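You operate a simulated robot arm through the tools that you are given. There is no shell and no other tool. Be economical: measure what you need, move in short steps, check, and stop when the job is done.

You run a simulated two-armed robot. Do the job below in one go: nothing can be reset, and whatever is moved stays where it is left.

## Task
On the top of the check bench, fold the white cloth in half.

It is judged by the outcome, as a careful person would: the job done as asked, and still so three seconds after it is handed in. It fails if anything else is knocked over, pushed out of place, dropped, spilled or broken. Flat cloth is picked up by pressing the open fingertips on it (5 to 10 N) and closing them slowly along it; thin cloth reads only 2 to 8 mm in the jaws.

## Robot
Two 7-joint arms with two-finger parallel grippers on one trunk, on a base that drives. Base frame: it is fixed to the floor where the robot stands at the start and does not move with it; the origin is under the middle of the robot, x ahead of it, y to its left, z up. Units: mm, degrees, N and s.
The left shoulder is at the start at [70, 163, 1170], the right one opposite. Places, roughly: top of the check bench [700, -100, 900]. Payload 3.43 kg a hand.
Tool frame (each hand has its own): the origin (TCP) lies between the finger pads and is the grasp point; the fingertips stand 34 mm ahead of it; z points along the fingers, y is the line along which they close. The gripper opens to 128 mm. The fingers are 24 mm wide and 12 mm thick; the gripper's body (48 by 130 mm) begins 96 mm behind the TCP.
Orientation is told as [roll, pitch, yaw] about the base's x, y, z axes, in that order, counted from this pose: with the fingers straight down and closing along the base's y, the tool's x points along the base's -x, its y along +y and its z along -z.

## Interface
- The arms move only by the tool drive_tool. It takes "left_moves", "right_moves" or both (then of equal length, played together; a hand with none holds still); each is a list of rows, each an object (a shift or turn left out is 0, a gripper value left out holds the last) with "offset": the shift along the tool's x, y, z in units of 30 mm (1.0 is 30 mm), a list of three; "dr": the turn, a rotation vector about the tool's x, y, z in units of 5 degrees (1.0 is 5 degrees), a list of three; "fingers": the closure in counts, from 0 (fully open) to 255 (shut). In form: [{"offset": [dx, dy, dz], "dr": [ax, ay, az], "fingers": fingers}, ...]. A call has 1 to 20 rows; each row shifts and turns the commanded pose from where the row before left it, along the tool's axes as they then stand. A call with a number of a shift or a turn outside -1 to 1 is refused whole. Rows are played at 5 a second. More than 50 mm and 8.6 degrees between two rows, or a gripper value outside its range, and nothing of the call is played. Where a pose cannot be reached the arm comes as near as it can. A force on the tool above 40 N (or 10 N above the force at the start of the call, whichever is more), or a blocked arm, ends the call early, and 0.2 s more pass. The fingers move at their own pace (about 153 mm/s each) and stop on an object; they squeeze with about 33 N. The grip force told is the motor's: it shows also when the fingers shut on nothing. Time passes only in rows, and 0.2 s behind the last, so rows that do not move let the fingers close. It gives the time, the measured TCP pose, the force on the tool (base axes), the opening and the grip force at its end, in the units of the frame above (readings bear some noise).
- Cameras (640 x 400 px; columns grow to the right, rows downward): "scene" is now at [134.5, 13.1, 1391.8]; the picture's right is [0.13, -0.99, 0.00], its down [-0.62, -0.08, -0.78] and it looks along [0.78, 0.10, -0.62] (base axes); focal length 236 px, centre (320, 200). "left" rides on the left gripper at [76, 11, -160] in its tool frame; the picture's right is [-0.15, 0.99, 0.00], its down [-0.88, -0.13, -0.46] and it looks along [-0.45, -0.07, 0.89] (tool axes); focal length 234 px, centre (320, 200). "right" rides on the right gripper at [76, -11, -160] in its tool frame; the picture's right is [0.15, 0.99, 0.00], its down [-0.88, 0.13, -0.46] and it looks along [-0.45, 0.07, 0.89] (tool axes); focal length 234 px, centre (320, 200). There is no depth. A picture from a camera that has moved, and an enlarged one, comes with that camera's place and axes in the base frame and with its lens.
- grab_frame(camera): a new picture of that camera. It takes no simulated time.
- lift_body(by): slides the trunk up (or, below 0, down) by that many mm; the arms and the scene camera ride with it, the base frame stays. It gives what a move gives, with no picture.
- base_move(legs): drives the robot by 1 to 6 legs, each [ahead, left, turn to the left] in mm, mm and degrees, along the robot's own axes; the way and the turn of a leg run together, so that a leg with both is an arc; at most 1500 mm and 180 degrees a leg. The arms and the cameras ride along, it lands a little off, and it stops where it bumps. It gives what a move gives.
- head_to(pan, tilt): turns the head with the scene camera to pan (to the left, within 86 degrees either way) and tilt (down, from -29 to 69), counted from straight ahead of the robot. It gives what a move gives.
- inspect(camera, box): a new picture of the part [left, top, right, bottom] of that camera's present view, enlarged. It takes no simulated time.
- sign_off(): hands the job in; it is judged then, once.

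Go step by step. Nothing tells you exact positions but the pictures and the camera data: compare them with the known pose of the tool, close in by small moves and look again before you grip or let go. The budget is 120 turns and 108 pictures, counting those below and the enlarged ones. Unless the task says otherwise, let go and move clear before handing in, and close with one line.

The tools are called after "Call:" by a JSON object that holds its "op" and its "data". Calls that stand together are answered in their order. drive_tool: Moves the arms, as the interface text tells. Its arguments: {"type":"object","properties":{"left_moves":{"type":"array","items":{"type":"object","properties":{"offset":{"type":"array","items":{"type":"number"}},"dr":{"type":"array","items":{"type":"number"}},"fingers":{"type":"number"}}}},"right_moves":{"type":"array","items":{"type":"object","properties":{"offset":{"type":"array","items":{"type":"number"}},"dr":{"type":"array","items":{"type":"number"}},"fingers":{"type":"number"}}}}},"required":[]} The other tools are called the same way: lift_body (by) slides the trunk up or down; base_move (legs) drives the base; head_to (pan, tilt) turns the head that bears the scene camera; grab_frame (camera) takes a picture; inspect (camera, box) takes an enlarged picture of a part of a camera's view; sign_off () hands the job in.

At the start:

```text
time_s: 0.0
left_tool_pos: [711.6, 237.8, 1062.1]
left_orientation: [-0.1, 0.0, -0.1]
left_wrist_force: [0.3, 0.2, -0.3]
left_opening: 128.0
left_finger_force: 0.2
right_tool_pos: [552.7, -196.9, 1122.7]
right_orientation: [0.0, 0.0, 0.0]
right_wrist_force: [0.4, -0.2, 0.0]
right_opening: 127.6
right_finger_force: 0.0
trunk travel left (down, up): [-650.0, 290.0]
robot x, y, heading: [-4.1, 0.2, -0.1]
head pan, tilt: [7.2, 38.6]
```

scene: 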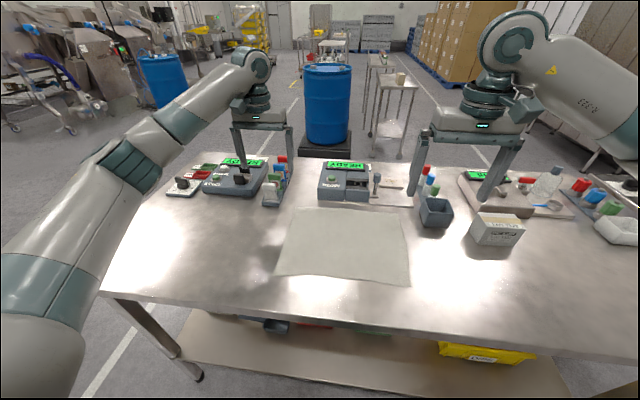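
right: 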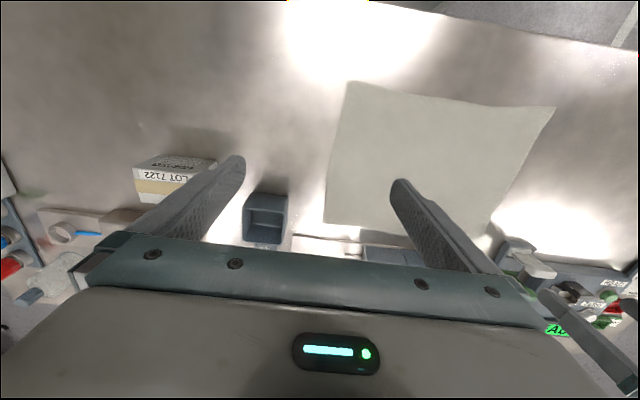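
left: 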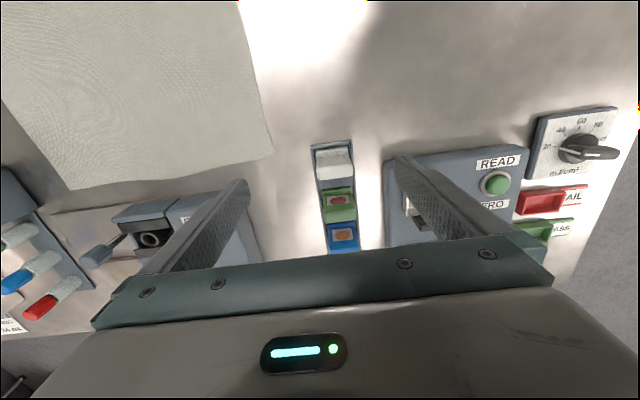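

I see the white cloth lying flat in the middle of the bench, roughly x 500–800, y −190–180. I'll enlarge the view to place its corners accurately before choosing the fold.

Call:
{"op": "inspect", "data": {"camera": "scene", "box": [240, 150, 460, 300]}}

Call:
{"op": "inspect", "data": {"camera": "scene", "box": [400, 150, 640, 300]}}

```text
2.67 times, centred on (350, 225) of scene
camera zoom: at [134.5, 13.1, 1391.8], right [0.13, -0.99, 0.0], down [-0.62, -0.08, -0.78], along [0.78, 0.1, -0.62], focal length 629 px, centre (240, 133)
```

zoom: 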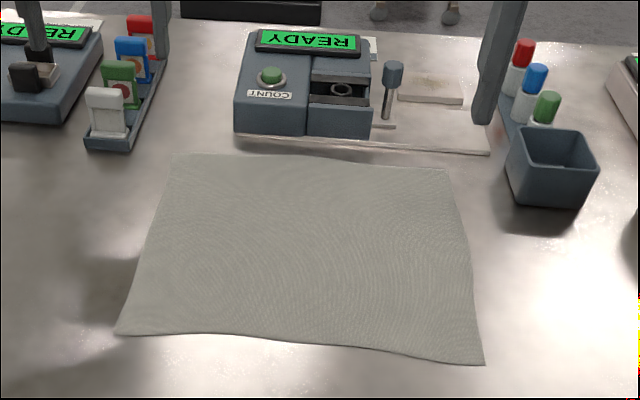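

```text
2.67 times, centred on (520, 225) of scene
camera zoom: at [134.5, 13.1, 1391.8], right [0.13, -0.99, 0.0], down [-0.62, -0.08, -0.78], along [0.78, 0.1, -0.62], focal length 629 px, centre (-213, 133)
```

zoom: 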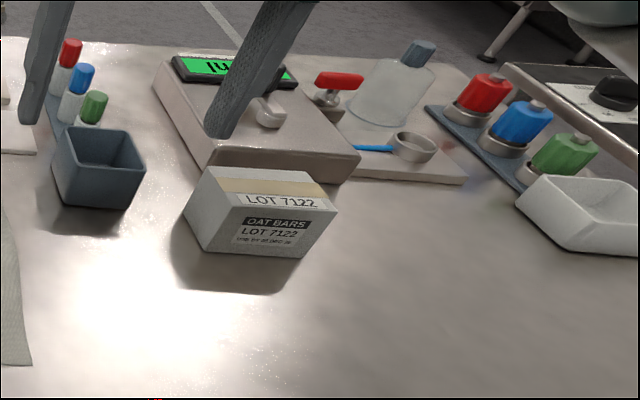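

The cloth is about 290 × 365 mm, with near corners at about (495, 187) and (507, −181). I'll fold the near edge over to the far edge with both hands, so I'm bringing them above the near corners first.

Call:
{"op": "drive_tool", "data": {"left_moves": [{"offset": [0.853, -0.333, 0.675], "fingers": 155}, {"offset": [0.853, -0.333, 0.675]}, {"offset": [0.853, -0.333, 0.675]}, {"offset": [0.853, -0.333, 0.675]}, {"offset": [0.853, -0.333, 0.675]}, {"offset": [0.853, -0.333, 0.675]}, {"offset": [0.853, -0.333, 0.675]}, {"offset": [0.853, -0.333, 0.675]}, {}, {}], "right_moves": [{"offset": [0.149, 0.183, 0.927], "fingers": 155}, {"offset": [0.149, 0.183, 0.927]}, {"offset": [0.149, 0.183, 0.927]}, {"offset": [0.149, 0.183, 0.927]}, {"offset": [0.149, 0.183, 0.927]}, {"offset": [0.149, 0.183, 0.927]}, {"offset": [0.149, 0.183, 0.927]}, {"offset": [0.149, 0.183, 0.927]}, {}, {}]}}

Call:
{"op": "grab_frame", "data": {"camera": "left"}}

Call:
{"op": "grab_frame", "data": {"camera": "right"}}

Call:
{"op": "inspect", "data": {"camera": "scene", "box": [240, 150, 460, 300]}}

```text
time_s: 1.8
left_tool_pos: [517.0, 160.6, 915.1]
left_orientation: [-0.6, -1.1, 0.4]
left_wrist_force: [-2.0, -0.2, 11.4]
left_opening: 50.3
left_finger_force: 0.1
right_tool_pos: [518.4, -154.0, 915.2]
right_orientation: [0.2, -0.3, -0.1]
right_wrist_force: [-1.4, -0.6, 6.8]
right_opening: 50.2
right_finger_force: 0.0
trunk travel left (down, up): [-650.0, 290.0]
robot x, y, heading: [-0.3, 2.2, 0.3]
head pan, tilt: [7.2, 38.6]
stopped in row 8 (left hand): the force on the tool passed its limit (the readings are from after the stop); the commanded pose is now the measured one
```

```text
102 pictures are left
camera left: at [438.7, 173.5, 1073.7], right [0.14, 0.99, -0.01], down [0.87, -0.12, 0.47], along [0.47, -0.07, -0.88], focal length 234 px, centre (320, 200)
```

left: 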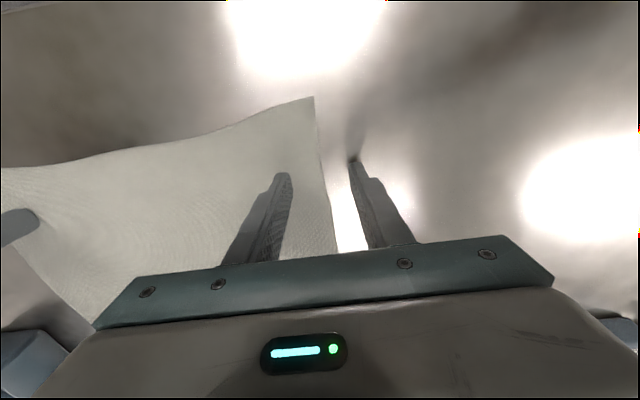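

```text
101 pictures are left
camera right: at [441.3, -165.6, 1073.3], right [-0.15, 0.99, 0.0], down [0.88, 0.13, 0.46], along [0.46, 0.07, -0.89], focal length 234 px, centre (320, 200)
```

right: 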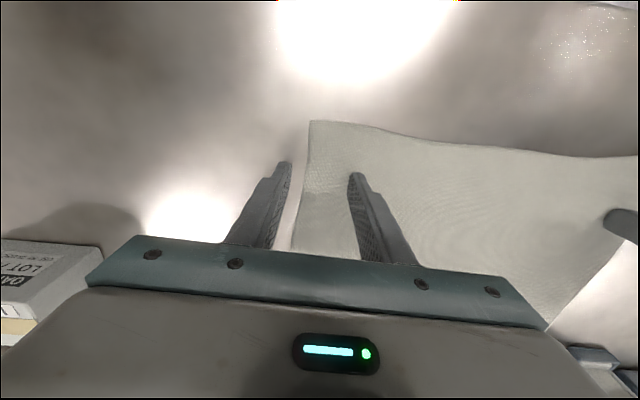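

```text
2.67 times, centred on (350, 225) of scene
camera zoom: at [132.9, 13.1, 1392.1], right [0.13, -0.99, 0.0], down [-0.62, -0.08, -0.78], along [0.78, 0.1, -0.62], focal length 629 px, centre (240, 133)
```

zoom: 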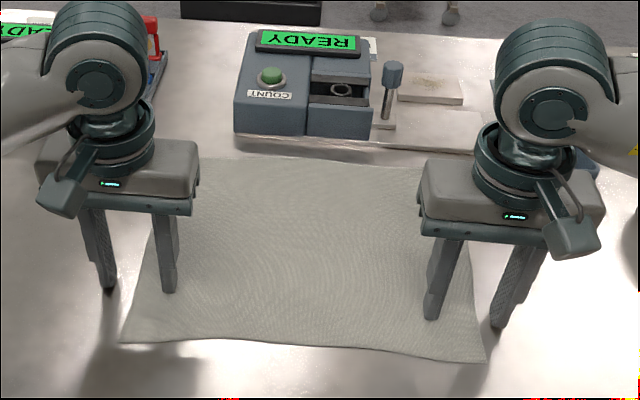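

Contact came early: the bench top is at about z = 880, not 830, so the cloth is nearer and smaller (near corners about (458, 168) and (472, −165)). I'll lift slightly, move to just inside the corners and look again.

Call:
{"op": "drive_tool", "data": {"left_moves": [{"offset": [0, 0, -0.8], "dr": [-0.12, 0.22, 0.08], "fingers": 183}, {"offset": [0.8, -0.42, 0]}, {"offset": [0.77, -0.43, 0]}, {}, {}], "right_moves": [{"offset": [0, 0, -0.8], "dr": [0.04, 0.06, 0], "fingers": 183}, {"offset": [0.6, 0.36, 0]}, {"offset": [0.6, 0.37, 0]}, {}, {}]}}

Call:
{"op": "grab_frame", "data": {"camera": "left"}}

Call:
{"op": "grab_frame", "data": {"camera": "right"}}

Call:
{"op": "inspect", "data": {"camera": "scene", "box": [240, 180, 460, 330]}}

```text
time_s: 3.0
left_tool_pos: [469.9, 135.1, 939.5]
left_orientation: [0.2, 0.2, -0.2]
left_wrist_force: [0.6, -0.7, 0.8]
left_opening: 36.3
left_finger_force: 0.0
right_tool_pos: [482.6, -130.6, 938.8]
right_orientation: [-0.2, 0.1, 0.0]
right_wrist_force: [0.3, -0.2, -0.3]
right_opening: 36.1
right_finger_force: 0.1
trunk travel left (down, up): [-650.0, 290.0]
robot x, y, heading: [2.6, 0.1, 0.2]
head pan, tilt: [7.2, 38.6]
```

```text
99 pictures are left
camera left: at [395.3, 146.8, 1099.2], right [0.15, 0.99, 0.0], down [0.88, -0.13, 0.45], along [0.45, -0.07, -0.89], focal length 234 px, centre (320, 200)
```

left: 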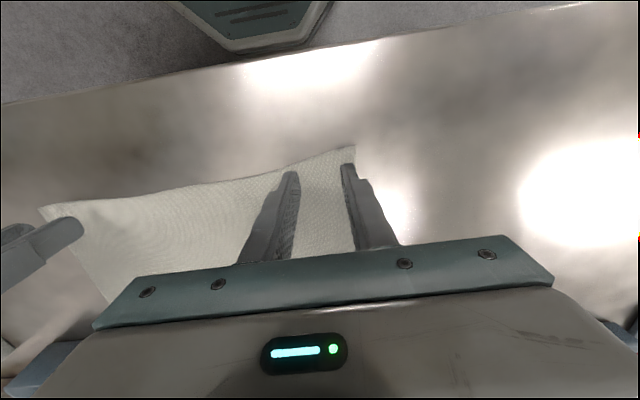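

```text
98 pictures are left
camera right: at [406.6, -142.1, 1096.8], right [-0.15, 0.99, 0.0], down [0.88, 0.13, 0.45], along [0.45, 0.07, -0.89], focal length 234 px, centre (320, 200)
```

right: 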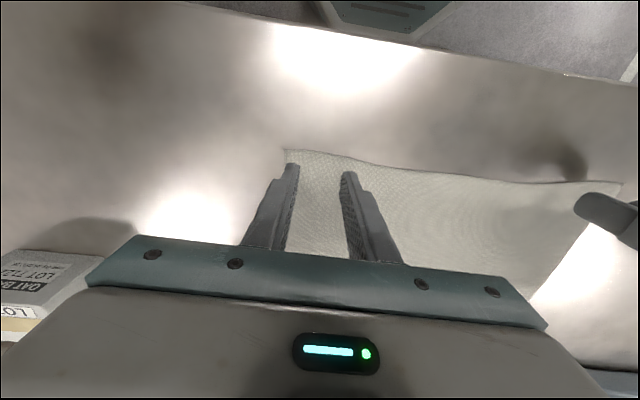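

```text
2.67 times, centred on (350, 255) of scene
camera zoom: at [134.5, 13.1, 1391.8], right [0.13, -0.99, 0.0], down [-0.62, -0.08, -0.78], along [0.78, 0.1, -0.62], focal length 629 px, centre (240, 53)
```

zoom: 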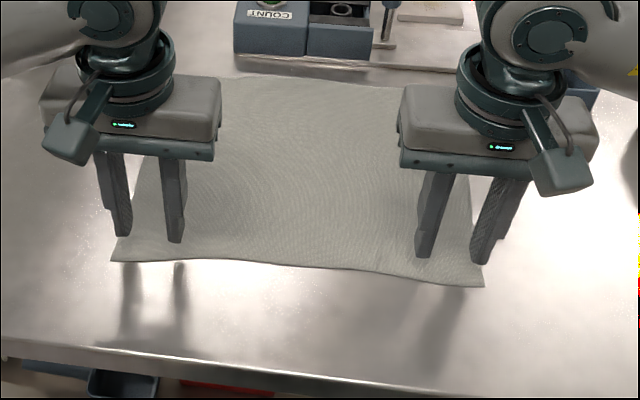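

The fingers stand where I want them: pads over the near edge, just inside each corner. I'll go down slowly to light contact.

Call:
{"op": "drive_tool", "data": {"left_moves": [{"offset": [0, 0, 0.3]}, {"offset": [0, 0, 0.3]}, {"offset": [0, 0, 0.15]}, {"offset": [0, 0, 0.05]}, {}, {}], "right_moves": [{"offset": [0, 0, 0.3]}, {"offset": [0, 0, 0.3]}, {"offset": [0, 0, 0.15]}, {"offset": [0, 0, 0.03]}, {}, {}]}}

```text
time_s: 4.4
left_tool_pos: [469.4, 136.2, 915.5]
left_orientation: [0.1, 0.0, -0.1]
left_wrist_force: [3.0, -1.8, 14.6]
left_opening: 36.2
left_finger_force: 0.2
right_tool_pos: [482.0, -131.8, 916.5]
right_orientation: [0.0, -0.2, 0.0]
right_wrist_force: [2.8, 1.2, 14.8]
right_opening: 36.1
right_finger_force: 0.1
trunk travel left (down, up): [-650.0, 290.0]
robot x, y, heading: [1.2, 4.0, -0.1]
head pan, tilt: [7.2, 38.6]
```

Both hands press at about 14.7 N, a little more than needed. I'll back off by half a millimetre and read again.

Call:
{"op": "drive_tool", "data": {"left_moves": [{"offset": [0, 0, -0.02]}, {}], "right_moves": [{"offset": [0, 0, -0.02]}, {}]}}

```text
time_s: 5.0
left_tool_pos: [469.3, 135.5, 916.3]
left_orientation: [0.2, 0.1, 0.0]
left_wrist_force: [2.1, 0.6, 14.1]
left_opening: 36.1
left_finger_force: 0.3
right_tool_pos: [480.7, -131.8, 915.1]
right_orientation: [-0.1, -0.1, 0.0]
right_wrist_force: [1.9, 0.2, 14.0]
right_opening: 36.3
right_finger_force: 0.0
trunk travel left (down, up): [-650.0, 290.0]
robot x, y, heading: [-0.7, -0.0, -0.2]
head pan, tilt: [7.2, 38.6]
```

Call:
{"op": "drive_tool", "data": {"left_moves": [{"offset": [0, 0, -0.18]}, {}], "right_moves": [{"offset": [0, 0, -0.18]}, {}]}}

```text
time_s: 5.6
left_tool_pos: [470.1, 136.2, 919.7]
left_orientation: [0.2, 0.2, -0.2]
left_wrist_force: [0.5, 0.3, 0.0]
left_opening: 36.2
left_finger_force: 0.1
right_tool_pos: [482.8, -132.1, 919.1]
right_orientation: [0.0, 0.1, 0.0]
right_wrist_force: [-0.2, 0.2, -0.4]
right_opening: 36.2
right_finger_force: 0.0
trunk travel left (down, up): [-650.0, 290.0]
robot x, y, heading: [1.1, 0.1, 0.1]
head pan, tilt: [7.2, 38.6]
```

The backlash took me clear of the cloth (0 N at z ≈ 919), so contact is at about 916. I'll ease down again by 3.6 mm.

Call:
{"op": "drive_tool", "data": {"left_moves": [{"offset": [0, 0, 0.06]}, {"offset": [0, 0, 0.05]}, {}], "right_moves": [{"offset": [0, 0, 0.06]}, {"offset": [0, 0, 0.05]}, {}]}}

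```text
time_s: 6.4
left_tool_pos: [469.2, 136.2, 915.5]
left_orientation: [0.2, 0.2, -0.3]
left_wrist_force: [1.0, -1.2, 0.2]
left_opening: 36.0
left_finger_force: 0.0
right_tool_pos: [482.3, -133.5, 916.8]
right_orientation: [-0.1, 0.1, 0.0]
right_wrist_force: [0.3, 0.3, 0.6]
right_opening: 36.1
right_finger_force: 0.1
trunk travel left (down, up): [-650.0, 290.0]
robot x, y, heading: [0.1, -1.3, 0.1]
head pan, tilt: [7.2, 38.6]
```

Call:
{"op": "drive_tool", "data": {"left_moves": [{"offset": [0, 0, 0.04]}, {}], "right_moves": [{"offset": [0, 0, 0.04]}, {}]}}

```text
time_s: 7.0
left_tool_pos: [471.1, 135.5, 916.1]
left_orientation: [0.0, 0.2, -0.1]
left_wrist_force: [0.7, 0.4, 6.2]
left_opening: 36.1
left_finger_force: 0.1
right_tool_pos: [481.8, -133.7, 917.0]
right_orientation: [-0.1, 0.2, 0.0]
right_wrist_force: [-0.3, 0.3, -0.2]
right_opening: 36.0
right_finger_force: 0.2
trunk travel left (down, up): [-650.0, 290.0]
robot x, y, heading: [-1.4, 3.1, 0.3]
head pan, tilt: [7.2, 38.6]
```

The left hand now presses at 6 N, while the right is just short of contact. I'll lower the right a little more.

Call:
{"op": "drive_tool", "data": {"left_moves": [{"offset": [0, 0, 0.01]}, {}], "right_moves": [{"offset": [0, 0, 0.035]}, {}]}}

```text
time_s: 7.6
left_tool_pos: [469.4, 135.1, 914.4]
left_orientation: [0.0, -0.1, -0.1]
left_wrist_force: [1.2, 2.9, 17.1]
left_opening: 36.0
left_finger_force: 0.1
right_tool_pos: [481.6, -132.8, 915.6]
right_orientation: [-0.1, 0.1, 0.0]
right_wrist_force: [-0.3, 0.1, 0.7]
right_opening: 35.9
right_finger_force: 0.1
trunk travel left (down, up): [-650.0, 290.0]
robot x, y, heading: [0.1, 0.3, -0.1]
head pan, tilt: [7.2, 38.6]
```

Call:
{"op": "drive_tool", "data": {"left_moves": [{"offset": [0, 0, -0.02]}, {}], "right_moves": [{"offset": [0, 0, 0.03]}, {}]}}

```text
time_s: 8.2
left_tool_pos: [468.9, 134.9, 916.4]
left_orientation: [0.2, 0.1, -0.2]
left_wrist_force: [2.0, -0.8, 9.6]
left_opening: 36.0
left_finger_force: 0.0
right_tool_pos: [482.2, -133.2, 914.8]
right_orientation: [0.0, 0.0, 0.0]
right_wrist_force: [-0.4, -0.7, 12.8]
right_opening: 36.1
right_finger_force: 0.1
trunk travel left (down, up): [-650.0, 290.0]
robot x, y, heading: [2.4, 0.4, -0.2]
head pan, tilt: [7.2, 38.6]
```

Both hands now press at about 10–13 N. I'll close the fingers slowly along the cloth.

Call:
{"op": "drive_tool", "data": {"left_moves": [{"fingers": 188}, {"fingers": 193}, {"fingers": 198}, {"fingers": 203}, {"fingers": 208}, {"fingers": 213}, {"fingers": 218}, {"fingers": 223}, {"fingers": 228}, {"fingers": 233}, {"fingers": 238}, {"fingers": 243}, {"fingers": 248}, {"fingers": 255}, {}, {}], "right_moves": [{"fingers": 188, "offset": [0, 0, -0.01]}, {"fingers": 193}, {"fingers": 198}, {"fingers": 203}, {"fingers": 208}, {"fingers": 213}, {"fingers": 218}, {"fingers": 223}, {"fingers": 228}, {"fingers": 233}, {"fingers": 238}, {"fingers": 243}, {"fingers": 248}, {"fingers": 255}, {}, {}]}}

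Call:
{"op": "grab_frame", "data": {"camera": "left"}}

Call:
{"op": "grab_frame", "data": {"camera": "right"}}

```text
time_s: 11.6
left_tool_pos: [469.8, 134.0, 914.7]
left_orientation: [0.1, 0.1, -0.1]
left_wrist_force: [-0.1, -1.1, 5.3]
left_opening: 0.1
left_finger_force: 32.8
right_tool_pos: [482.5, -132.4, 915.1]
right_orientation: [-0.1, 0.0, 0.1]
right_wrist_force: [0.4, 1.4, 16.9]
right_opening: 2.6
right_finger_force: 33.0
trunk travel left (down, up): [-650.0, 290.0]
robot x, y, heading: [1.7, 1.9, -0.2]
head pan, tilt: [7.2, 38.6]
```

```text
96 pictures are left
camera left: at [393.9, 146.8, 1075.9], right [0.15, 0.99, 0.0], down [0.88, -0.13, 0.45], along [0.45, -0.07, -0.89], focal length 234 px, centre (320, 200)
```

left: 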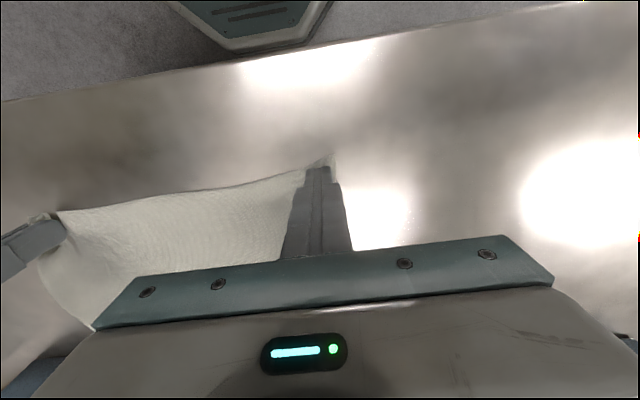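

```text
95 pictures are left
camera right: at [405.7, -143.1, 1074.1], right [-0.15, 0.99, 0.0], down [0.88, 0.13, 0.46], along [0.45, 0.07, -0.89], focal length 234 px, centre (320, 200)
```

right: 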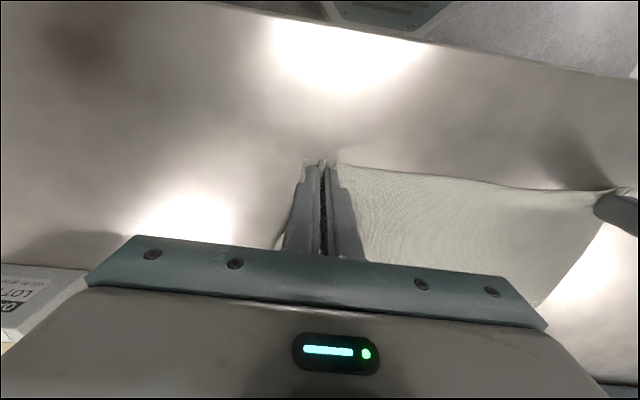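

The right hand has the cloth (2.6 mm); the left closed on nothing (0.1 mm). I'll raise the left a little, reopen and look.

Call:
{"op": "drive_tool", "data": {"left_moves": [{"offset": [0, 0, -0.4]}, {"fingers": 183}, {}]}}

Call:
{"op": "inspect", "data": {"camera": "left", "box": [220, 110, 420, 260]}}

```text
time_s: 12.4
left_tool_pos: [468.2, 134.3, 928.5]
left_orientation: [0.2, 0.1, -0.2]
left_wrist_force: [-0.8, -0.4, -0.2]
left_opening: 36.1
left_finger_force: 0.1
right_tool_pos: [481.6, -132.7, 914.8]
right_orientation: [-0.2, 0.0, -0.1]
right_wrist_force: [-1.4, -0.1, 18.9]
right_opening: 2.7
right_finger_force: 33.0
trunk travel left (down, up): [-650.0, 290.0]
robot x, y, heading: [-0.6, 1.8, -0.1]
head pan, tilt: [7.2, 38.6]
```

```text
2.67 times, centred on (320, 185) of left
camera zoom: at [394.0, 146.6, 1088.7], right [0.15, 0.99, 0.0], down [0.88, -0.13, 0.45], along [0.45, -0.07, -0.89], focal length 624 px, centre (320, 240)
```

zoom: 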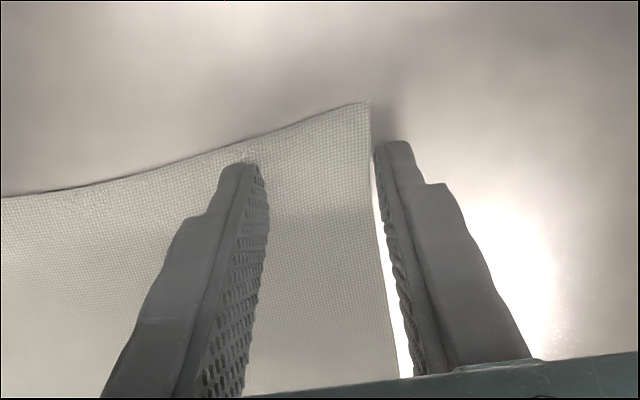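

The left corner has slid inward to about (450, 155). I'll shift the left hand 14 mm inward, 5 mm nearer, and press again.

Call:
{"op": "drive_tool", "data": {"left_moves": [{"offset": [0.17, -0.48, 0]}, {"offset": [0, 0, 0.2]}, {"offset": [0, 0, 0.15]}, {"offset": [0, 0, 0.06]}, {}]}}

```text
time_s: 13.6
left_tool_pos: [463.6, 121.6, 915.8]
left_orientation: [0.1, 0.1, -0.3]
left_wrist_force: [-1.9, -0.6, 6.2]
left_opening: 35.8
left_finger_force: 0.1
right_tool_pos: [482.8, -133.0, 914.5]
right_orientation: [-0.1, 0.0, 0.0]
right_wrist_force: [0.0, 1.0, 17.4]
right_opening: 2.8
right_finger_force: 33.3
trunk travel left (down, up): [-650.0, 290.0]
robot x, y, heading: [1.8, -1.0, -0.2]
head pan, tilt: [7.2, 38.6]
```

Call:
{"op": "drive_tool", "data": {"left_moves": [{"offset": [0, 0, 0.03]}, {}]}}

```text
time_s: 14.2
left_tool_pos: [464.1, 121.0, 914.6]
left_orientation: [0.1, 0.0, 0.0]
left_wrist_force: [1.0, 2.3, 17.2]
left_opening: 35.8
left_finger_force: 0.2
right_tool_pos: [482.2, -132.3, 916.1]
right_orientation: [0.0, 0.0, 0.1]
right_wrist_force: [1.8, -0.1, 13.5]
right_opening: 2.5
right_finger_force: 32.7
trunk travel left (down, up): [-650.0, 290.0]
robot x, y, heading: [1.7, -1.9, -0.1]
head pan, tilt: [7.2, 38.6]
```

The left hand presses at about 12–17 N, as the right did when it picked up. I'll close it slowly.

Call:
{"op": "drive_tool", "data": {"left_moves": [{"fingers": 187}, {"fingers": 191}, {"fingers": 195}, {"fingers": 199}, {"fingers": 203}, {"fingers": 207}, {"fingers": 211}, {"fingers": 215}, {"fingers": 219}, {"fingers": 223}, {"fingers": 227}, {"fingers": 231}, {"fingers": 235}, {"fingers": 239}, {"fingers": 243}, {"fingers": 248}, {"fingers": 255}, {}, {}]}}

Call:
{"op": "grab_frame", "data": {"camera": "left"}}

```text
time_s: 18.2
left_tool_pos: [461.9, 120.1, 915.2]
left_orientation: [0.2, 0.1, -0.2]
left_wrist_force: [0.2, -9.0, 29.2]
left_opening: 1.9
left_finger_force: 32.8
right_tool_pos: [481.3, -132.9, 916.0]
right_orientation: [0.0, 0.0, -0.1]
right_wrist_force: [0.0, 9.0, 3.2]
right_opening: 2.2
right_finger_force: 32.6
trunk travel left (down, up): [-650.0, 290.0]
robot x, y, heading: [-1.0, -1.8, 0.0]
head pan, tilt: [7.2, 38.6]
```

```text
93 pictures are left
camera left: at [387.7, 132.2, 1075.6], right [0.15, 0.99, 0.0], down [0.88, -0.13, 0.45], along [0.45, -0.07, -0.89], focal length 234 px, centre (320, 200)
```

left: 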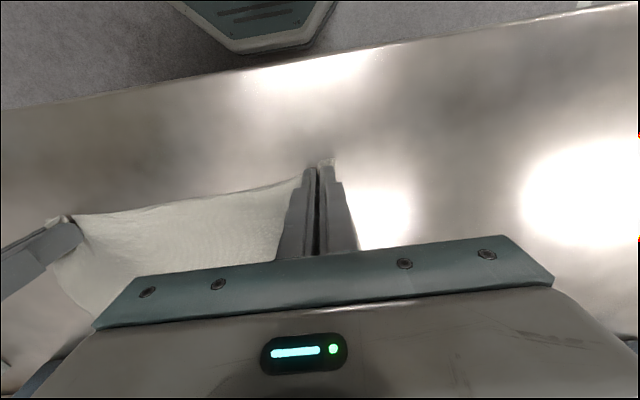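

Both hands now hold the cloth (1.9 and 2.2 mm), with some tension between them. I'll ease that tension and lift the edge through the first half of the arc, then look.

Call:
{"op": "drive_tool", "data": {"left_moves": [{"offset": [-0.053, -0.1, -0.626]}, {"offset": [-0.159, -0.1, -0.61]}, {"offset": [-0.26, 0, -0.58]}, {"offset": [-0.355, 0, -0.535]}, {"offset": [-0.442, 0, -0.477]}, {"offset": [-0.517, 0, -0.408]}, {"offset": [-0.58, 0, -0.328]}, {"offset": [-0.628, 0, -0.24]}, {}], "right_moves": [{"offset": [-0.052, 0, -0.626]}, {"offset": [-0.155, 0, -0.61]}, {"offset": [-0.254, 0, -0.58]}, {"offset": [-0.347, 0, -0.535]}, {"offset": [-0.431, 0, -0.477]}, {"offset": [-0.505, 0, -0.408]}, {"offset": [-0.566, 0, -0.328]}, {"offset": [-0.613, 0, -0.24]}, {}]}}

Call:
{"op": "grab_frame", "data": {"camera": "scene"}}

Call:
{"op": "grab_frame", "data": {"camera": "left"}}

Call:
{"op": "grab_frame", "data": {"camera": "right"}}

```text
time_s: 20.2
left_tool_pos: [554.2, 114.2, 1026.8]
left_orientation: [0.1, 0.3, -0.1]
left_wrist_force: [0.9, -0.1, -0.3]
left_opening: 1.4
left_finger_force: 33.5
right_tool_pos: [571.3, -132.8, 1027.4]
right_orientation: [-0.1, 0.0, 0.0]
right_wrist_force: [-0.4, 0.9, 0.7]
right_opening: 2.7
right_finger_force: 33.0
trunk travel left (down, up): [-650.0, 290.0]
robot x, y, heading: [0.9, 2.2, -0.0]
head pan, tilt: [7.2, 38.6]
```

```text
92 pictures are left
camera scene: at [134.2, 13.1, 1391.9], right [0.13, -0.99, 0.0], down [-0.62, -0.08, -0.78], along [0.78, 0.1, -0.62], focal length 236 px, centre (320, 200)
```

scene: 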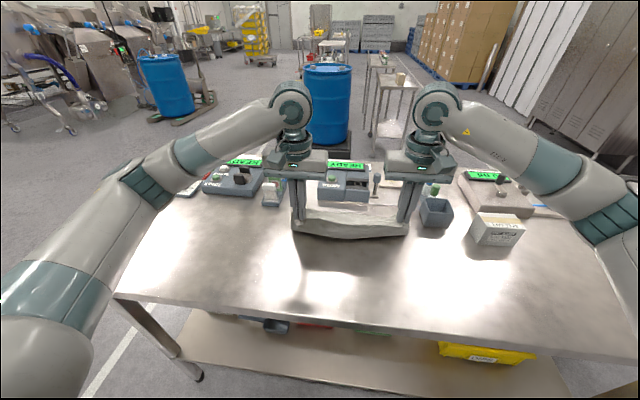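

```text
91 pictures are left
camera left: at [479.4, 126.0, 1187.5], right [0.15, 0.99, 0.0], down [0.88, -0.13, 0.45], along [0.45, -0.07, -0.89], focal length 234 px, centre (320, 200)
```

left: 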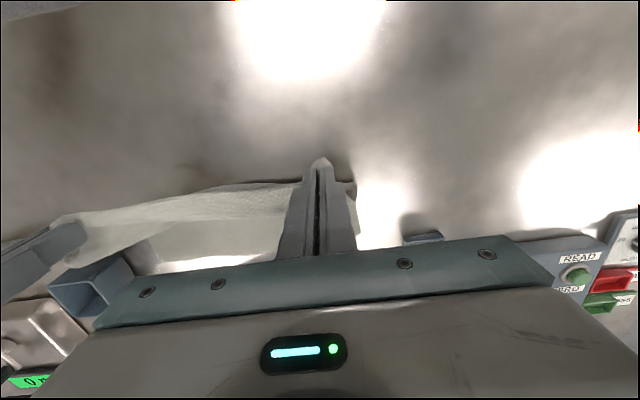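

```text
90 pictures are left
camera right: at [496.5, -144.4, 1187.0], right [-0.15, 0.99, 0.0], down [0.88, 0.13, 0.45], along [0.45, 0.07, -0.89], focal length 234 px, centre (320, 200)
```

right: 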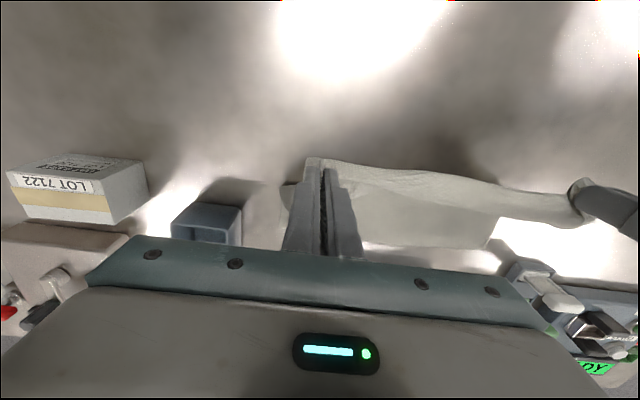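

The near edge is up and hanging from both hands, with the far half still on the bench. I'll zoom in to see where the far edge lies now.

Call:
{"op": "inspect", "data": {"camera": "scene", "box": [270, 150, 450, 260]}}

Call:
{"op": "inspect", "data": {"camera": "right", "box": [260, 130, 640, 330]}}

Call:
{"op": "inspect", "data": {"camera": "left", "box": [0, 130, 460, 330]}}

```text
3.56 times, centred on (360, 205) of scene
camera zoom: at [134.2, 13.1, 1391.9], right [0.13, -0.99, 0.0], down [-0.62, -0.08, -0.78], along [0.78, 0.1, -0.62], focal length 839 px, centre (178, 182)
```

zoom: 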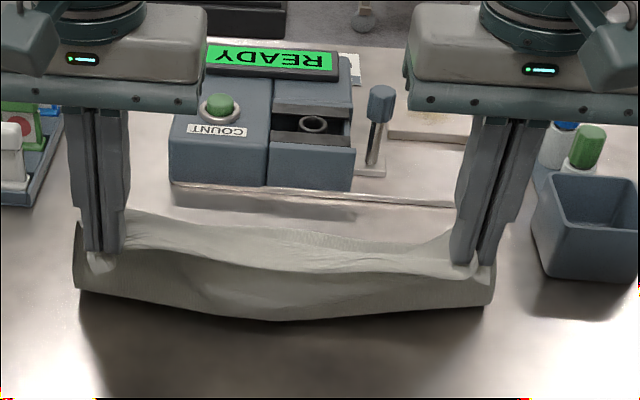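

```text
1.68 times, centred on (450, 230) of right
camera zoom: at [496.5, -144.4, 1187.0], right [-0.15, 0.99, 0.0], down [0.88, 0.13, 0.45], along [0.45, 0.07, -0.89], focal length 394 px, centre (101, 150)
```

zoom: 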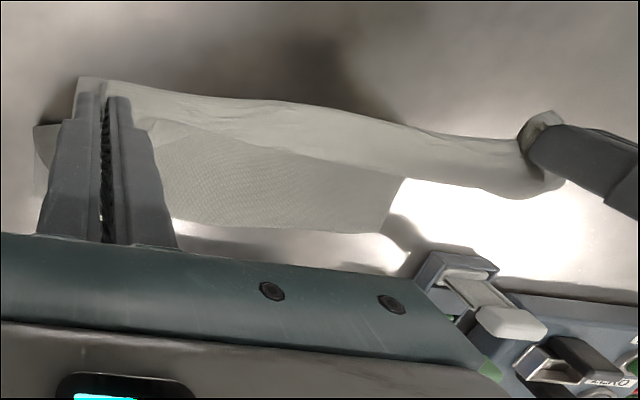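

```text
1.39 times, centred on (230, 230) of left
camera zoom: at [479.4, 126.0, 1187.5], right [0.15, 0.99, 0.0], down [0.88, -0.13, 0.45], along [0.45, -0.07, -0.89], focal length 326 px, centre (445, 158)
```

zoom: 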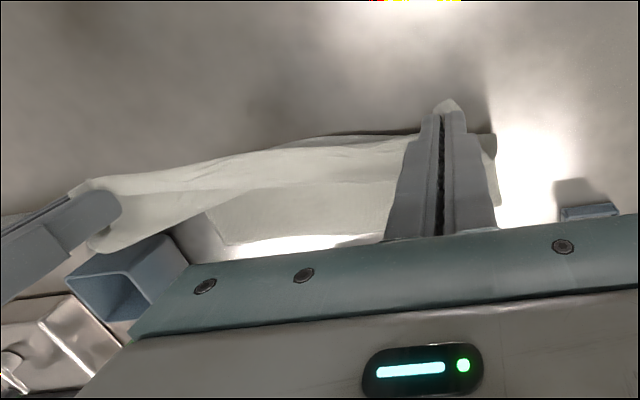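

The far half stays put with its far edge at about x = 705–720. I'll carry the edge on over the fold line while tilting both hands about 35° so the held edge turns over with the cloth, then look again.

Call:
{"op": "drive_tool", "data": {"left_moves": [{"offset": [-0.4, 0.033, 0], "dr": [0, 1, 0]}, {"offset": [-0.398, 0.033, -0.035], "dr": [0, 1, 0]}, {"offset": [-0.394, 0.033, -0.07], "dr": [0, 1, 0]}, {"offset": [-0.386, 0.033, -0.104], "dr": [0, 1, 0]}, {"offset": [-0.376, 0.033, -0.137], "dr": [0, 1, 0]}, {"offset": [-0.362, 0.033, -0.169], "dr": [0, 1, 0]}, {"offset": [-0.346, 0.033, -0.2], "dr": [0, 1, 0]}, {}], "right_moves": [{"offset": [-0.37, 0.033, 0], "dr": [0, 1, 0]}, {"offset": [-0.369, 0.033, -0.032], "dr": [0, 1, 0]}, {"offset": [-0.364, 0.033, -0.064], "dr": [0, 1, 0]}, {"offset": [-0.357, 0.033, -0.096], "dr": [0, 1, 0]}, {"offset": [-0.348, 0.033, -0.127], "dr": [0, 1, 0]}, {"offset": [-0.335, 0.033, -0.156], "dr": [0, 1, 0]}, {"offset": [-0.32, 0.033, -0.185], "dr": [0, 1, 0]}, {}]}}

Call:
{"op": "inspect", "data": {"camera": "scene", "box": [260, 140, 450, 260]}}

Call:
{"op": "grab_frame", "data": {"camera": "right"}}

Call:
{"op": "grab_frame", "data": {"camera": "left"}}

```text
time_s: 22.0
left_tool_pos: [639.1, 122.5, 1028.0]
left_orientation: [0.1, 35.3, 0.0]
left_wrist_force: [0.5, -0.5, 0.0]
left_opening: 1.5
left_finger_force: 33.2
right_tool_pos: [648.5, -125.2, 1026.6]
right_orientation: [0.0, 35.1, -0.1]
right_wrist_force: [-0.7, 0.5, 0.0]
right_opening: 2.4
right_finger_force: 33.0
trunk travel left (down, up): [-650.0, 290.0]
robot x, y, heading: [-2.5, -1.8, -0.0]
head pan, tilt: [7.2, 38.6]
```

```text
3.33 times, centred on (355, 200) of scene
camera zoom: at [134.1, 13.0, 1391.9], right [0.13, -0.99, 0.0], down [-0.62, -0.08, -0.78], along [0.78, 0.1, -0.62], focal length 787 px, centre (203, 200)
```

zoom: 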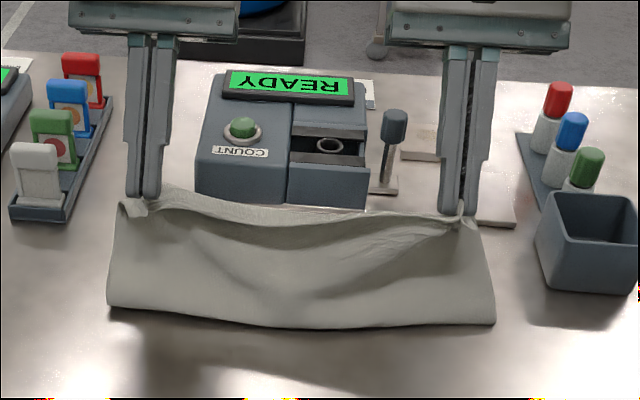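

```text
85 pictures are left
camera right: at [678.1, -135.9, 1200.7], right [-0.12, 0.99, 0.08], down [0.98, 0.13, -0.13], along [-0.14, 0.07, -0.99], focal length 234 px, centre (320, 200)
```

right: 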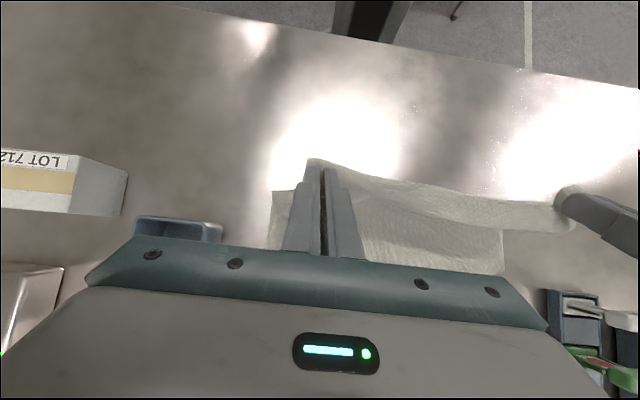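

```text
84 pictures are left
camera left: at [669.3, 132.4, 1202.0], right [0.12, 0.99, -0.08], down [0.98, -0.13, -0.14], along [-0.14, -0.06, -0.99], focal length 234 px, centre (320, 200)
```

left: 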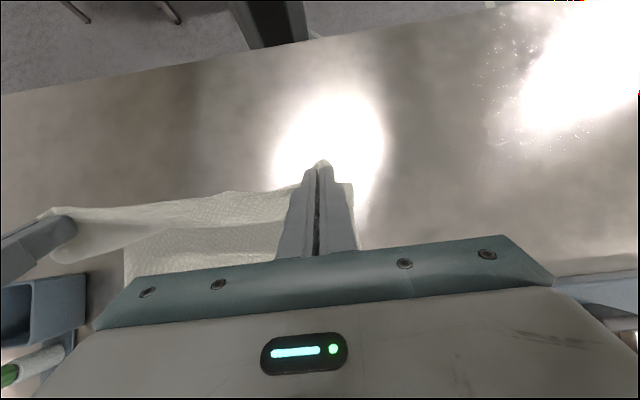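

The cloth is folding over well. I'll bring the edge forward and down to the far edge, stopping a little above the bench.

Call:
{"op": "drive_tool", "data": {"left_moves": [{"offset": [-0.467, 0, -0.205]}, {"offset": [-0.497, 0, -0.104]}, {"offset": [-0.527, 0, -0.003]}, {"offset": [-0.53, 0, 0.117]}, {"offset": [-0.533, 0, 0.237]}, {"offset": [-0.516, 0, 0.33]}, {"offset": [-0.519, 0, 0.45]}, {"offset": [-0.465, 0, 0.489]}, {}], "right_moves": [{"offset": [-0.467, 0, -0.205]}, {"offset": [-0.497, 0, -0.104]}, {"offset": [-0.527, 0, -0.003]}, {"offset": [-0.53, 0, 0.117]}, {"offset": [-0.533, 0, 0.237]}, {"offset": [-0.516, 0, 0.33]}, {"offset": [-0.519, 0, 0.45]}, {"offset": [-0.465, 0, 0.489]}, {}]}}

Call:
{"op": "inspect", "data": {"camera": "scene", "box": [260, 140, 450, 260]}}

Call:
{"op": "grab_frame", "data": {"camera": "right"}}

Call:
{"op": "grab_frame", "data": {"camera": "left"}}

```text
time_s: 24.0
left_tool_pos: [692.7, 124.9, 942.4]
left_orientation: [0.1, 35.0, -0.2]
left_wrist_force: [-0.1, -1.0, 0.2]
left_opening: 1.8
left_finger_force: 33.3
left hand out of reach, approached as far as the arm can: row 5, 6, 7
right_tool_pos: [693.5, -130.3, 933.4]
right_orientation: [0.0, 35.1, 0.1]
right_wrist_force: [0.5, 1.8, 0.2]
right_opening: 2.4
right_finger_force: 32.7
right hand out of reach, approached as far as the arm can: row 4, 5, 6, 7, 8
trunk travel left (down, up): [-650.0, 290.0]
robot x, y, heading: [-1.0, 1.4, -0.1]
head pan, tilt: [7.2, 38.6]
```

```text
3.33 times, centred on (355, 200) of scene
camera zoom: at [134.3, 13.0, 1391.9], right [0.13, -0.99, 0.0], down [-0.62, -0.08, -0.78], along [0.78, 0.1, -0.62], focal length 787 px, centre (203, 200)
```

zoom: 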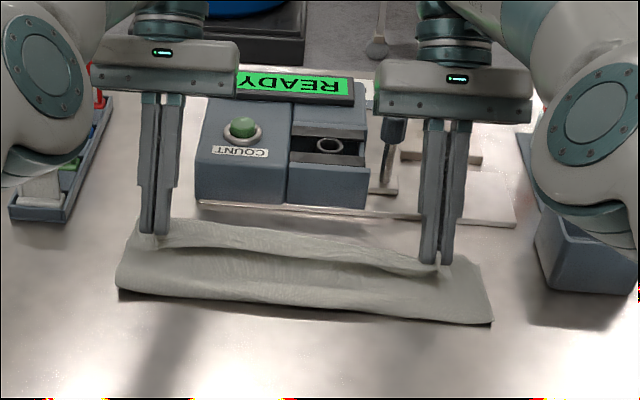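

```text
82 pictures are left
camera right: at [722.8, -141.0, 1107.2], right [-0.12, 0.99, 0.08], down [0.98, 0.13, -0.13], along [-0.14, 0.07, -0.99], focal length 234 px, centre (320, 200)
```

right: 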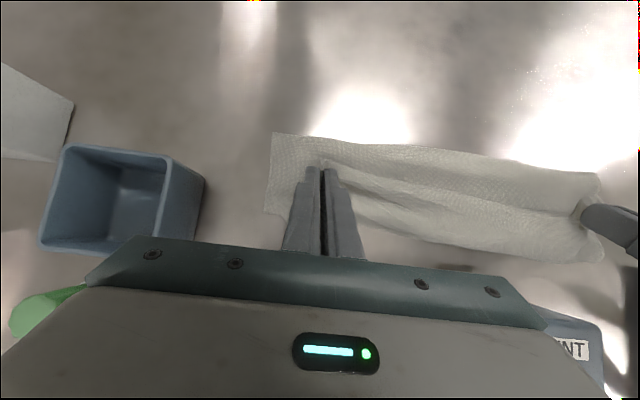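

```text
81 pictures are left
camera left: at [723.0, 136.2, 1117.0], right [0.12, 0.99, -0.08], down [0.98, -0.13, -0.13], along [-0.14, -0.06, -0.99], focal length 234 px, centre (320, 200)
```

left: 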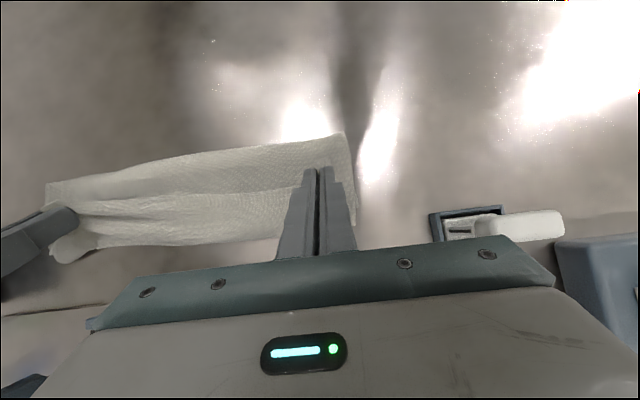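

The hands ran out of reach with the tilt, at about x = 693. I'll enlarge the views to see how the layers lie before going on.

Call:
{"op": "inspect", "data": {"camera": "right", "box": [240, 110, 640, 290]}}

Call:
{"op": "inspect", "data": {"camera": "left", "box": [20, 110, 420, 290]}}

Call:
{"op": "inspect", "data": {"camera": "scene", "box": [285, 195, 415, 245]}}

```text
1.60 times, centred on (440, 200) of right
camera zoom: at [722.8, -141.0, 1107.2], right [-0.12, 0.99, 0.08], down [0.98, 0.13, -0.13], along [-0.14, 0.07, -0.99], focal length 375 px, centre (128, 200)
```

zoom: 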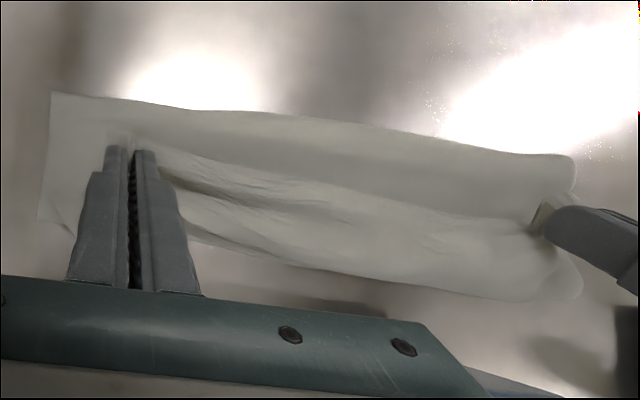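

```text
1.60 times, centred on (220, 200) of left
camera zoom: at [723.0, 136.2, 1117.0], right [0.12, 0.99, -0.08], down [0.98, -0.13, -0.13], along [-0.14, -0.06, -0.99], focal length 375 px, centre (480, 200)
```

zoom: 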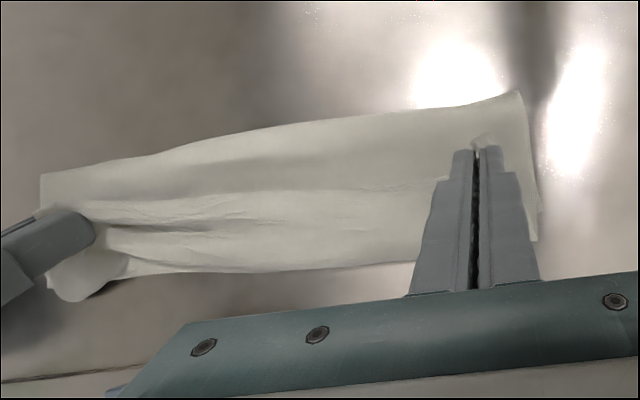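

```text
4.92 times, centred on (350, 220) of scene
camera zoom: at [134.3, 13.0, 1391.9], right [0.13, -0.99, 0.0], down [-0.62, -0.08, -0.78], along [0.78, 0.1, -0.62], focal length 1162 px, centre (172, 102)
```

zoom: 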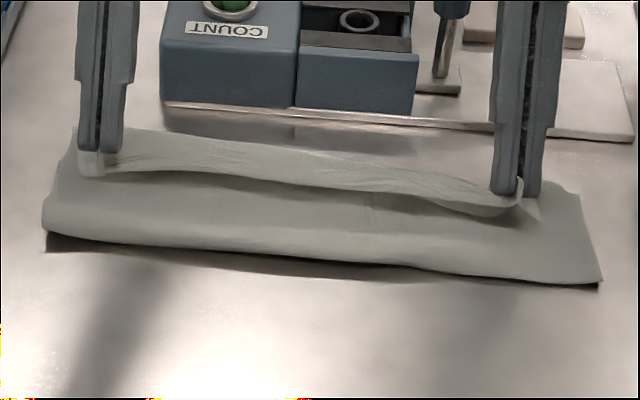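

Two things went wrong here: the crease has crept too far forward, and the held edge is curling back over the top. I'll use a better path: lift the cloth to hang fully, lay its lower half on the bench moving away from me, then bring the held edge back toward me so it lands on the bottom edge. First I'll lift and undo the tilt.

Call:
{"op": "drive_tool", "data": {"left_moves": [{"offset": [0.71, 0, -0.317], "dr": [0, -1, 0]}, {"offset": [0.68, 0, -0.377], "dr": [0, -1, 0]}, {"offset": [0.644, 0, -0.435], "dr": [0, -1, 0]}, {"offset": [0.604, 0, -0.49], "dr": [0, -1, 0]}, {"offset": [0.559, 0, -0.541], "dr": [0, -1, 0]}, {"offset": [0.51, 0, -0.587], "dr": [0, -1, 0]}, {"offset": [0.456, 0, -0.629], "dr": [0, -1, 0]}, {}], "right_moves": [{"offset": [0.71, 0, -0.317], "dr": [0, -1, 0]}, {"offset": [0.68, 0, -0.377], "dr": [0, -1, 0]}, {"offset": [0.644, 0, -0.435], "dr": [0, -1, 0]}, {"offset": [0.604, 0, -0.49], "dr": [0, -1, 0]}, {"offset": [0.559, 0, -0.541], "dr": [0, -1, 0]}, {"offset": [0.51, 0, -0.587], "dr": [0, -1, 0]}, {"offset": [0.456, 0, -0.629], "dr": [0, -1, 0]}, {}]}}

Call:
{"op": "grab_frame", "data": {"camera": "scene"}}

```text
time_s: 25.8
left_tool_pos: [613.2, 122.6, 1078.9]
left_orientation: [0.1, 0.3, -0.2]
left_wrist_force: [0.1, 0.3, -0.5]
left_opening: 1.5
left_finger_force: 33.7
right_tool_pos: [612.8, -129.2, 1074.5]
right_orientation: [-0.1, 0.1, 0.0]
right_wrist_force: [0.1, -0.5, -0.3]
right_opening: 2.5
right_finger_force: 33.2
trunk travel left (down, up): [-650.0, 290.0]
robot x, y, heading: [1.0, -1.4, 0.1]
head pan, tilt: [7.2, 38.6]
```

```text
77 pictures are left
camera scene: at [136.2, 13.3, 1391.6], right [0.13, -0.99, 0.0], down [-0.62, -0.08, -0.78], along [0.77, 0.1, -0.62], focal length 236 px, centre (320, 200)
```

scene: 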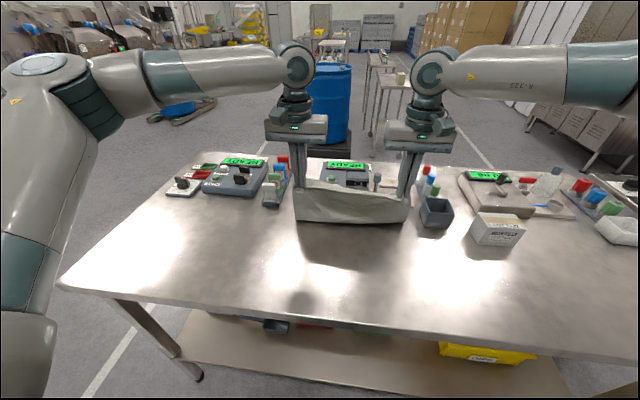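

Both grips still hold. I'll raise the cloth further until it hangs clear of the bench, moving slightly back.

Call:
{"op": "drive_tool", "data": {"left_moves": [{"offset": [0.2, 0, -0.63]}, {"offset": [0.2, 0, -0.63]}, {"offset": [0.3, 0, -0.63]}, {"offset": [0.3, 0, -0.63]}, {"offset": [0.3, 0, -0.63]}, {"offset": [0.3, 0, -0.63]}, {"offset": [0.3, 0, -0.3]}, {}, {}], "right_moves": [{"offset": [0.2, 0, -0.65]}, {"offset": [0.2, 0, -0.65]}, {"offset": [0.3, 0, -0.65]}, {"offset": [0.3, 0, -0.65]}, {"offset": [0.3, 0, -0.65]}, {"offset": [0.3, 0, -0.65]}, {"offset": [0.3, 0, -0.3]}, {}, {}]}}

Call:
{"op": "grab_frame", "data": {"camera": "scene"}}

Call:
{"op": "inspect", "data": {"camera": "scene", "box": [240, 90, 460, 250]}}

```text
time_s: 27.8
left_tool_pos: [554.4, 122.0, 1204.5]
left_orientation: [0.2, 0.2, -0.2]
left_wrist_force: [0.1, -1.1, -0.1]
left_opening: 1.4
left_finger_force: 33.2
right_tool_pos: [552.8, -130.2, 1201.7]
right_orientation: [-0.1, 0.2, 0.0]
right_wrist_force: [0.3, 0.3, -0.2]
right_opening: 2.3
right_finger_force: 33.2
trunk travel left (down, up): [-650.0, 290.0]
robot x, y, heading: [1.0, 1.1, -0.3]
head pan, tilt: [7.2, 38.6]
```

```text
76 pictures are left
camera scene: at [134.5, 13.1, 1391.9], right [0.13, -0.99, 0.0], down [-0.62, -0.08, -0.78], along [0.78, 0.1, -0.62], focal length 236 px, centre (320, 200)
```

scene: 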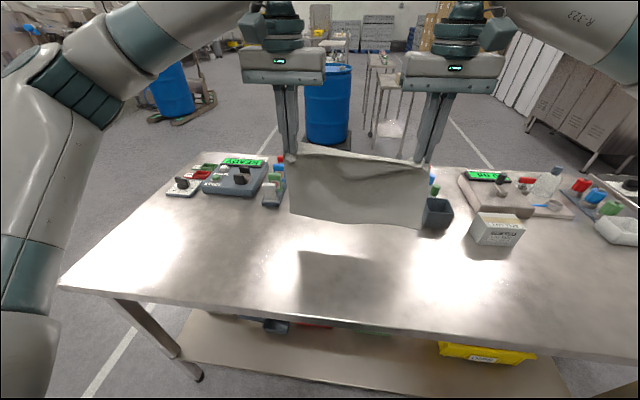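

```text
2.50 times, centred on (350, 170) of scene
camera zoom: at [134.5, 13.1, 1391.9], right [0.13, -0.99, 0.0], down [-0.62, -0.08, -0.78], along [0.78, 0.1, -0.62], focal length 590 px, centre (245, 275)
```

zoom: 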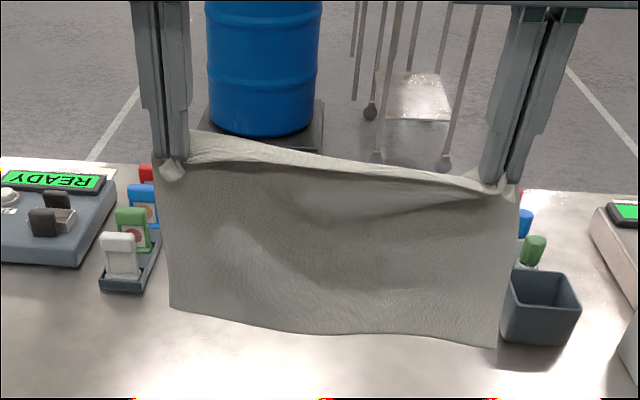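

The cloth hangs free from both hands. I'll wait a moment for it to settle and check where its bottom edge hangs.

Call:
{"op": "drive_tool", "data": {"left_moves": [{}, {}, {}, {}], "right_moves": [{}, {}, {}, {}]}}

Call:
{"op": "inspect", "data": {"camera": "scene", "box": [240, 90, 460, 250]}}

Call:
{"op": "grab_frame", "data": {"camera": "right"}}

Call:
{"op": "grab_frame", "data": {"camera": "left"}}

```text
time_s: 28.8
left_tool_pos: [554.1, 123.2, 1204.5]
left_orientation: [0.1, 0.3, -0.3]
left_wrist_force: [-0.2, 0.8, 0.5]
left_opening: 1.6
left_finger_force: 33.1
right_tool_pos: [552.4, -129.9, 1201.5]
right_orientation: [0.0, 0.1, 0.0]
right_wrist_force: [0.5, 0.3, -0.3]
right_opening: 2.5
right_finger_force: 33.0
trunk travel left (down, up): [-650.0, 290.0]
robot x, y, heading: [0.2, -1.8, -0.1]
head pan, tilt: [7.2, 38.6]
```

```text
2.50 times, centred on (350, 170) of scene
camera zoom: at [134.6, 13.2, 1391.8], right [0.13, -0.99, 0.0], down [-0.62, -0.08, -0.78], along [0.78, 0.1, -0.62], focal length 590 px, centre (245, 275)
```

zoom: 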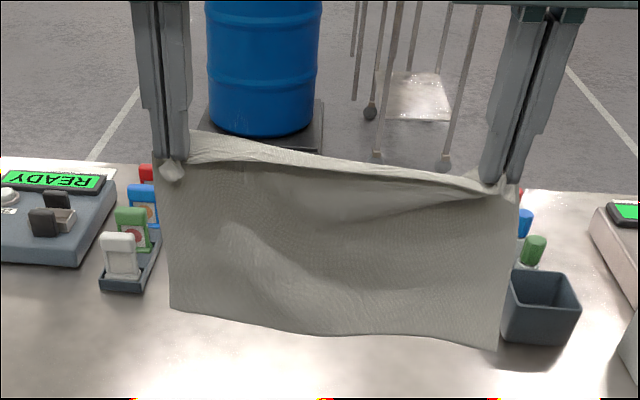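

```text
73 pictures are left
camera right: at [478.6, -140.2, 1359.8], right [-0.15, 0.99, 0.0], down [0.88, 0.13, 0.45], along [0.45, 0.07, -0.89], focal length 234 px, centre (320, 200)
```

right: 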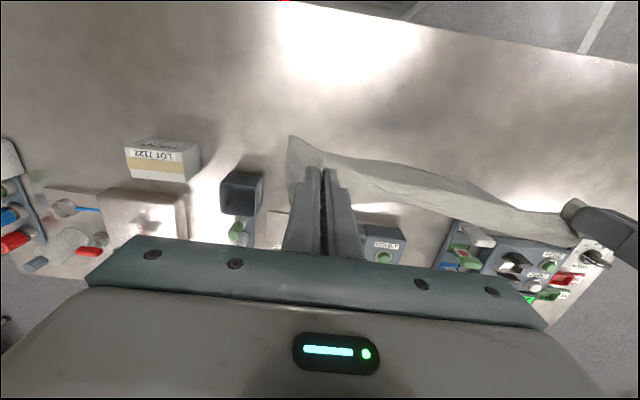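

```text
72 pictures are left
camera left: at [479.8, 133.9, 1365.2], right [0.15, 0.99, 0.0], down [0.88, -0.13, 0.45], along [0.45, -0.07, -0.89], focal length 234 px, centre (320, 200)
```

left: 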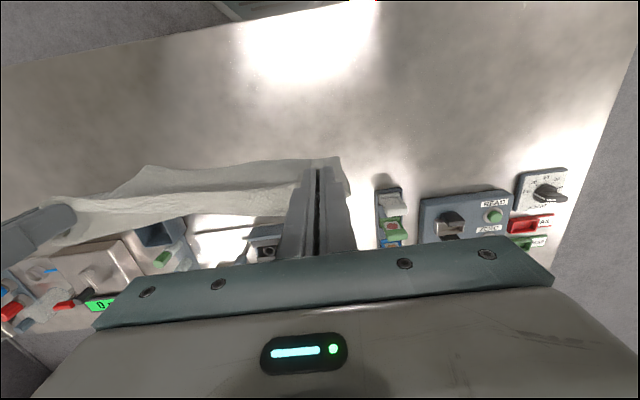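

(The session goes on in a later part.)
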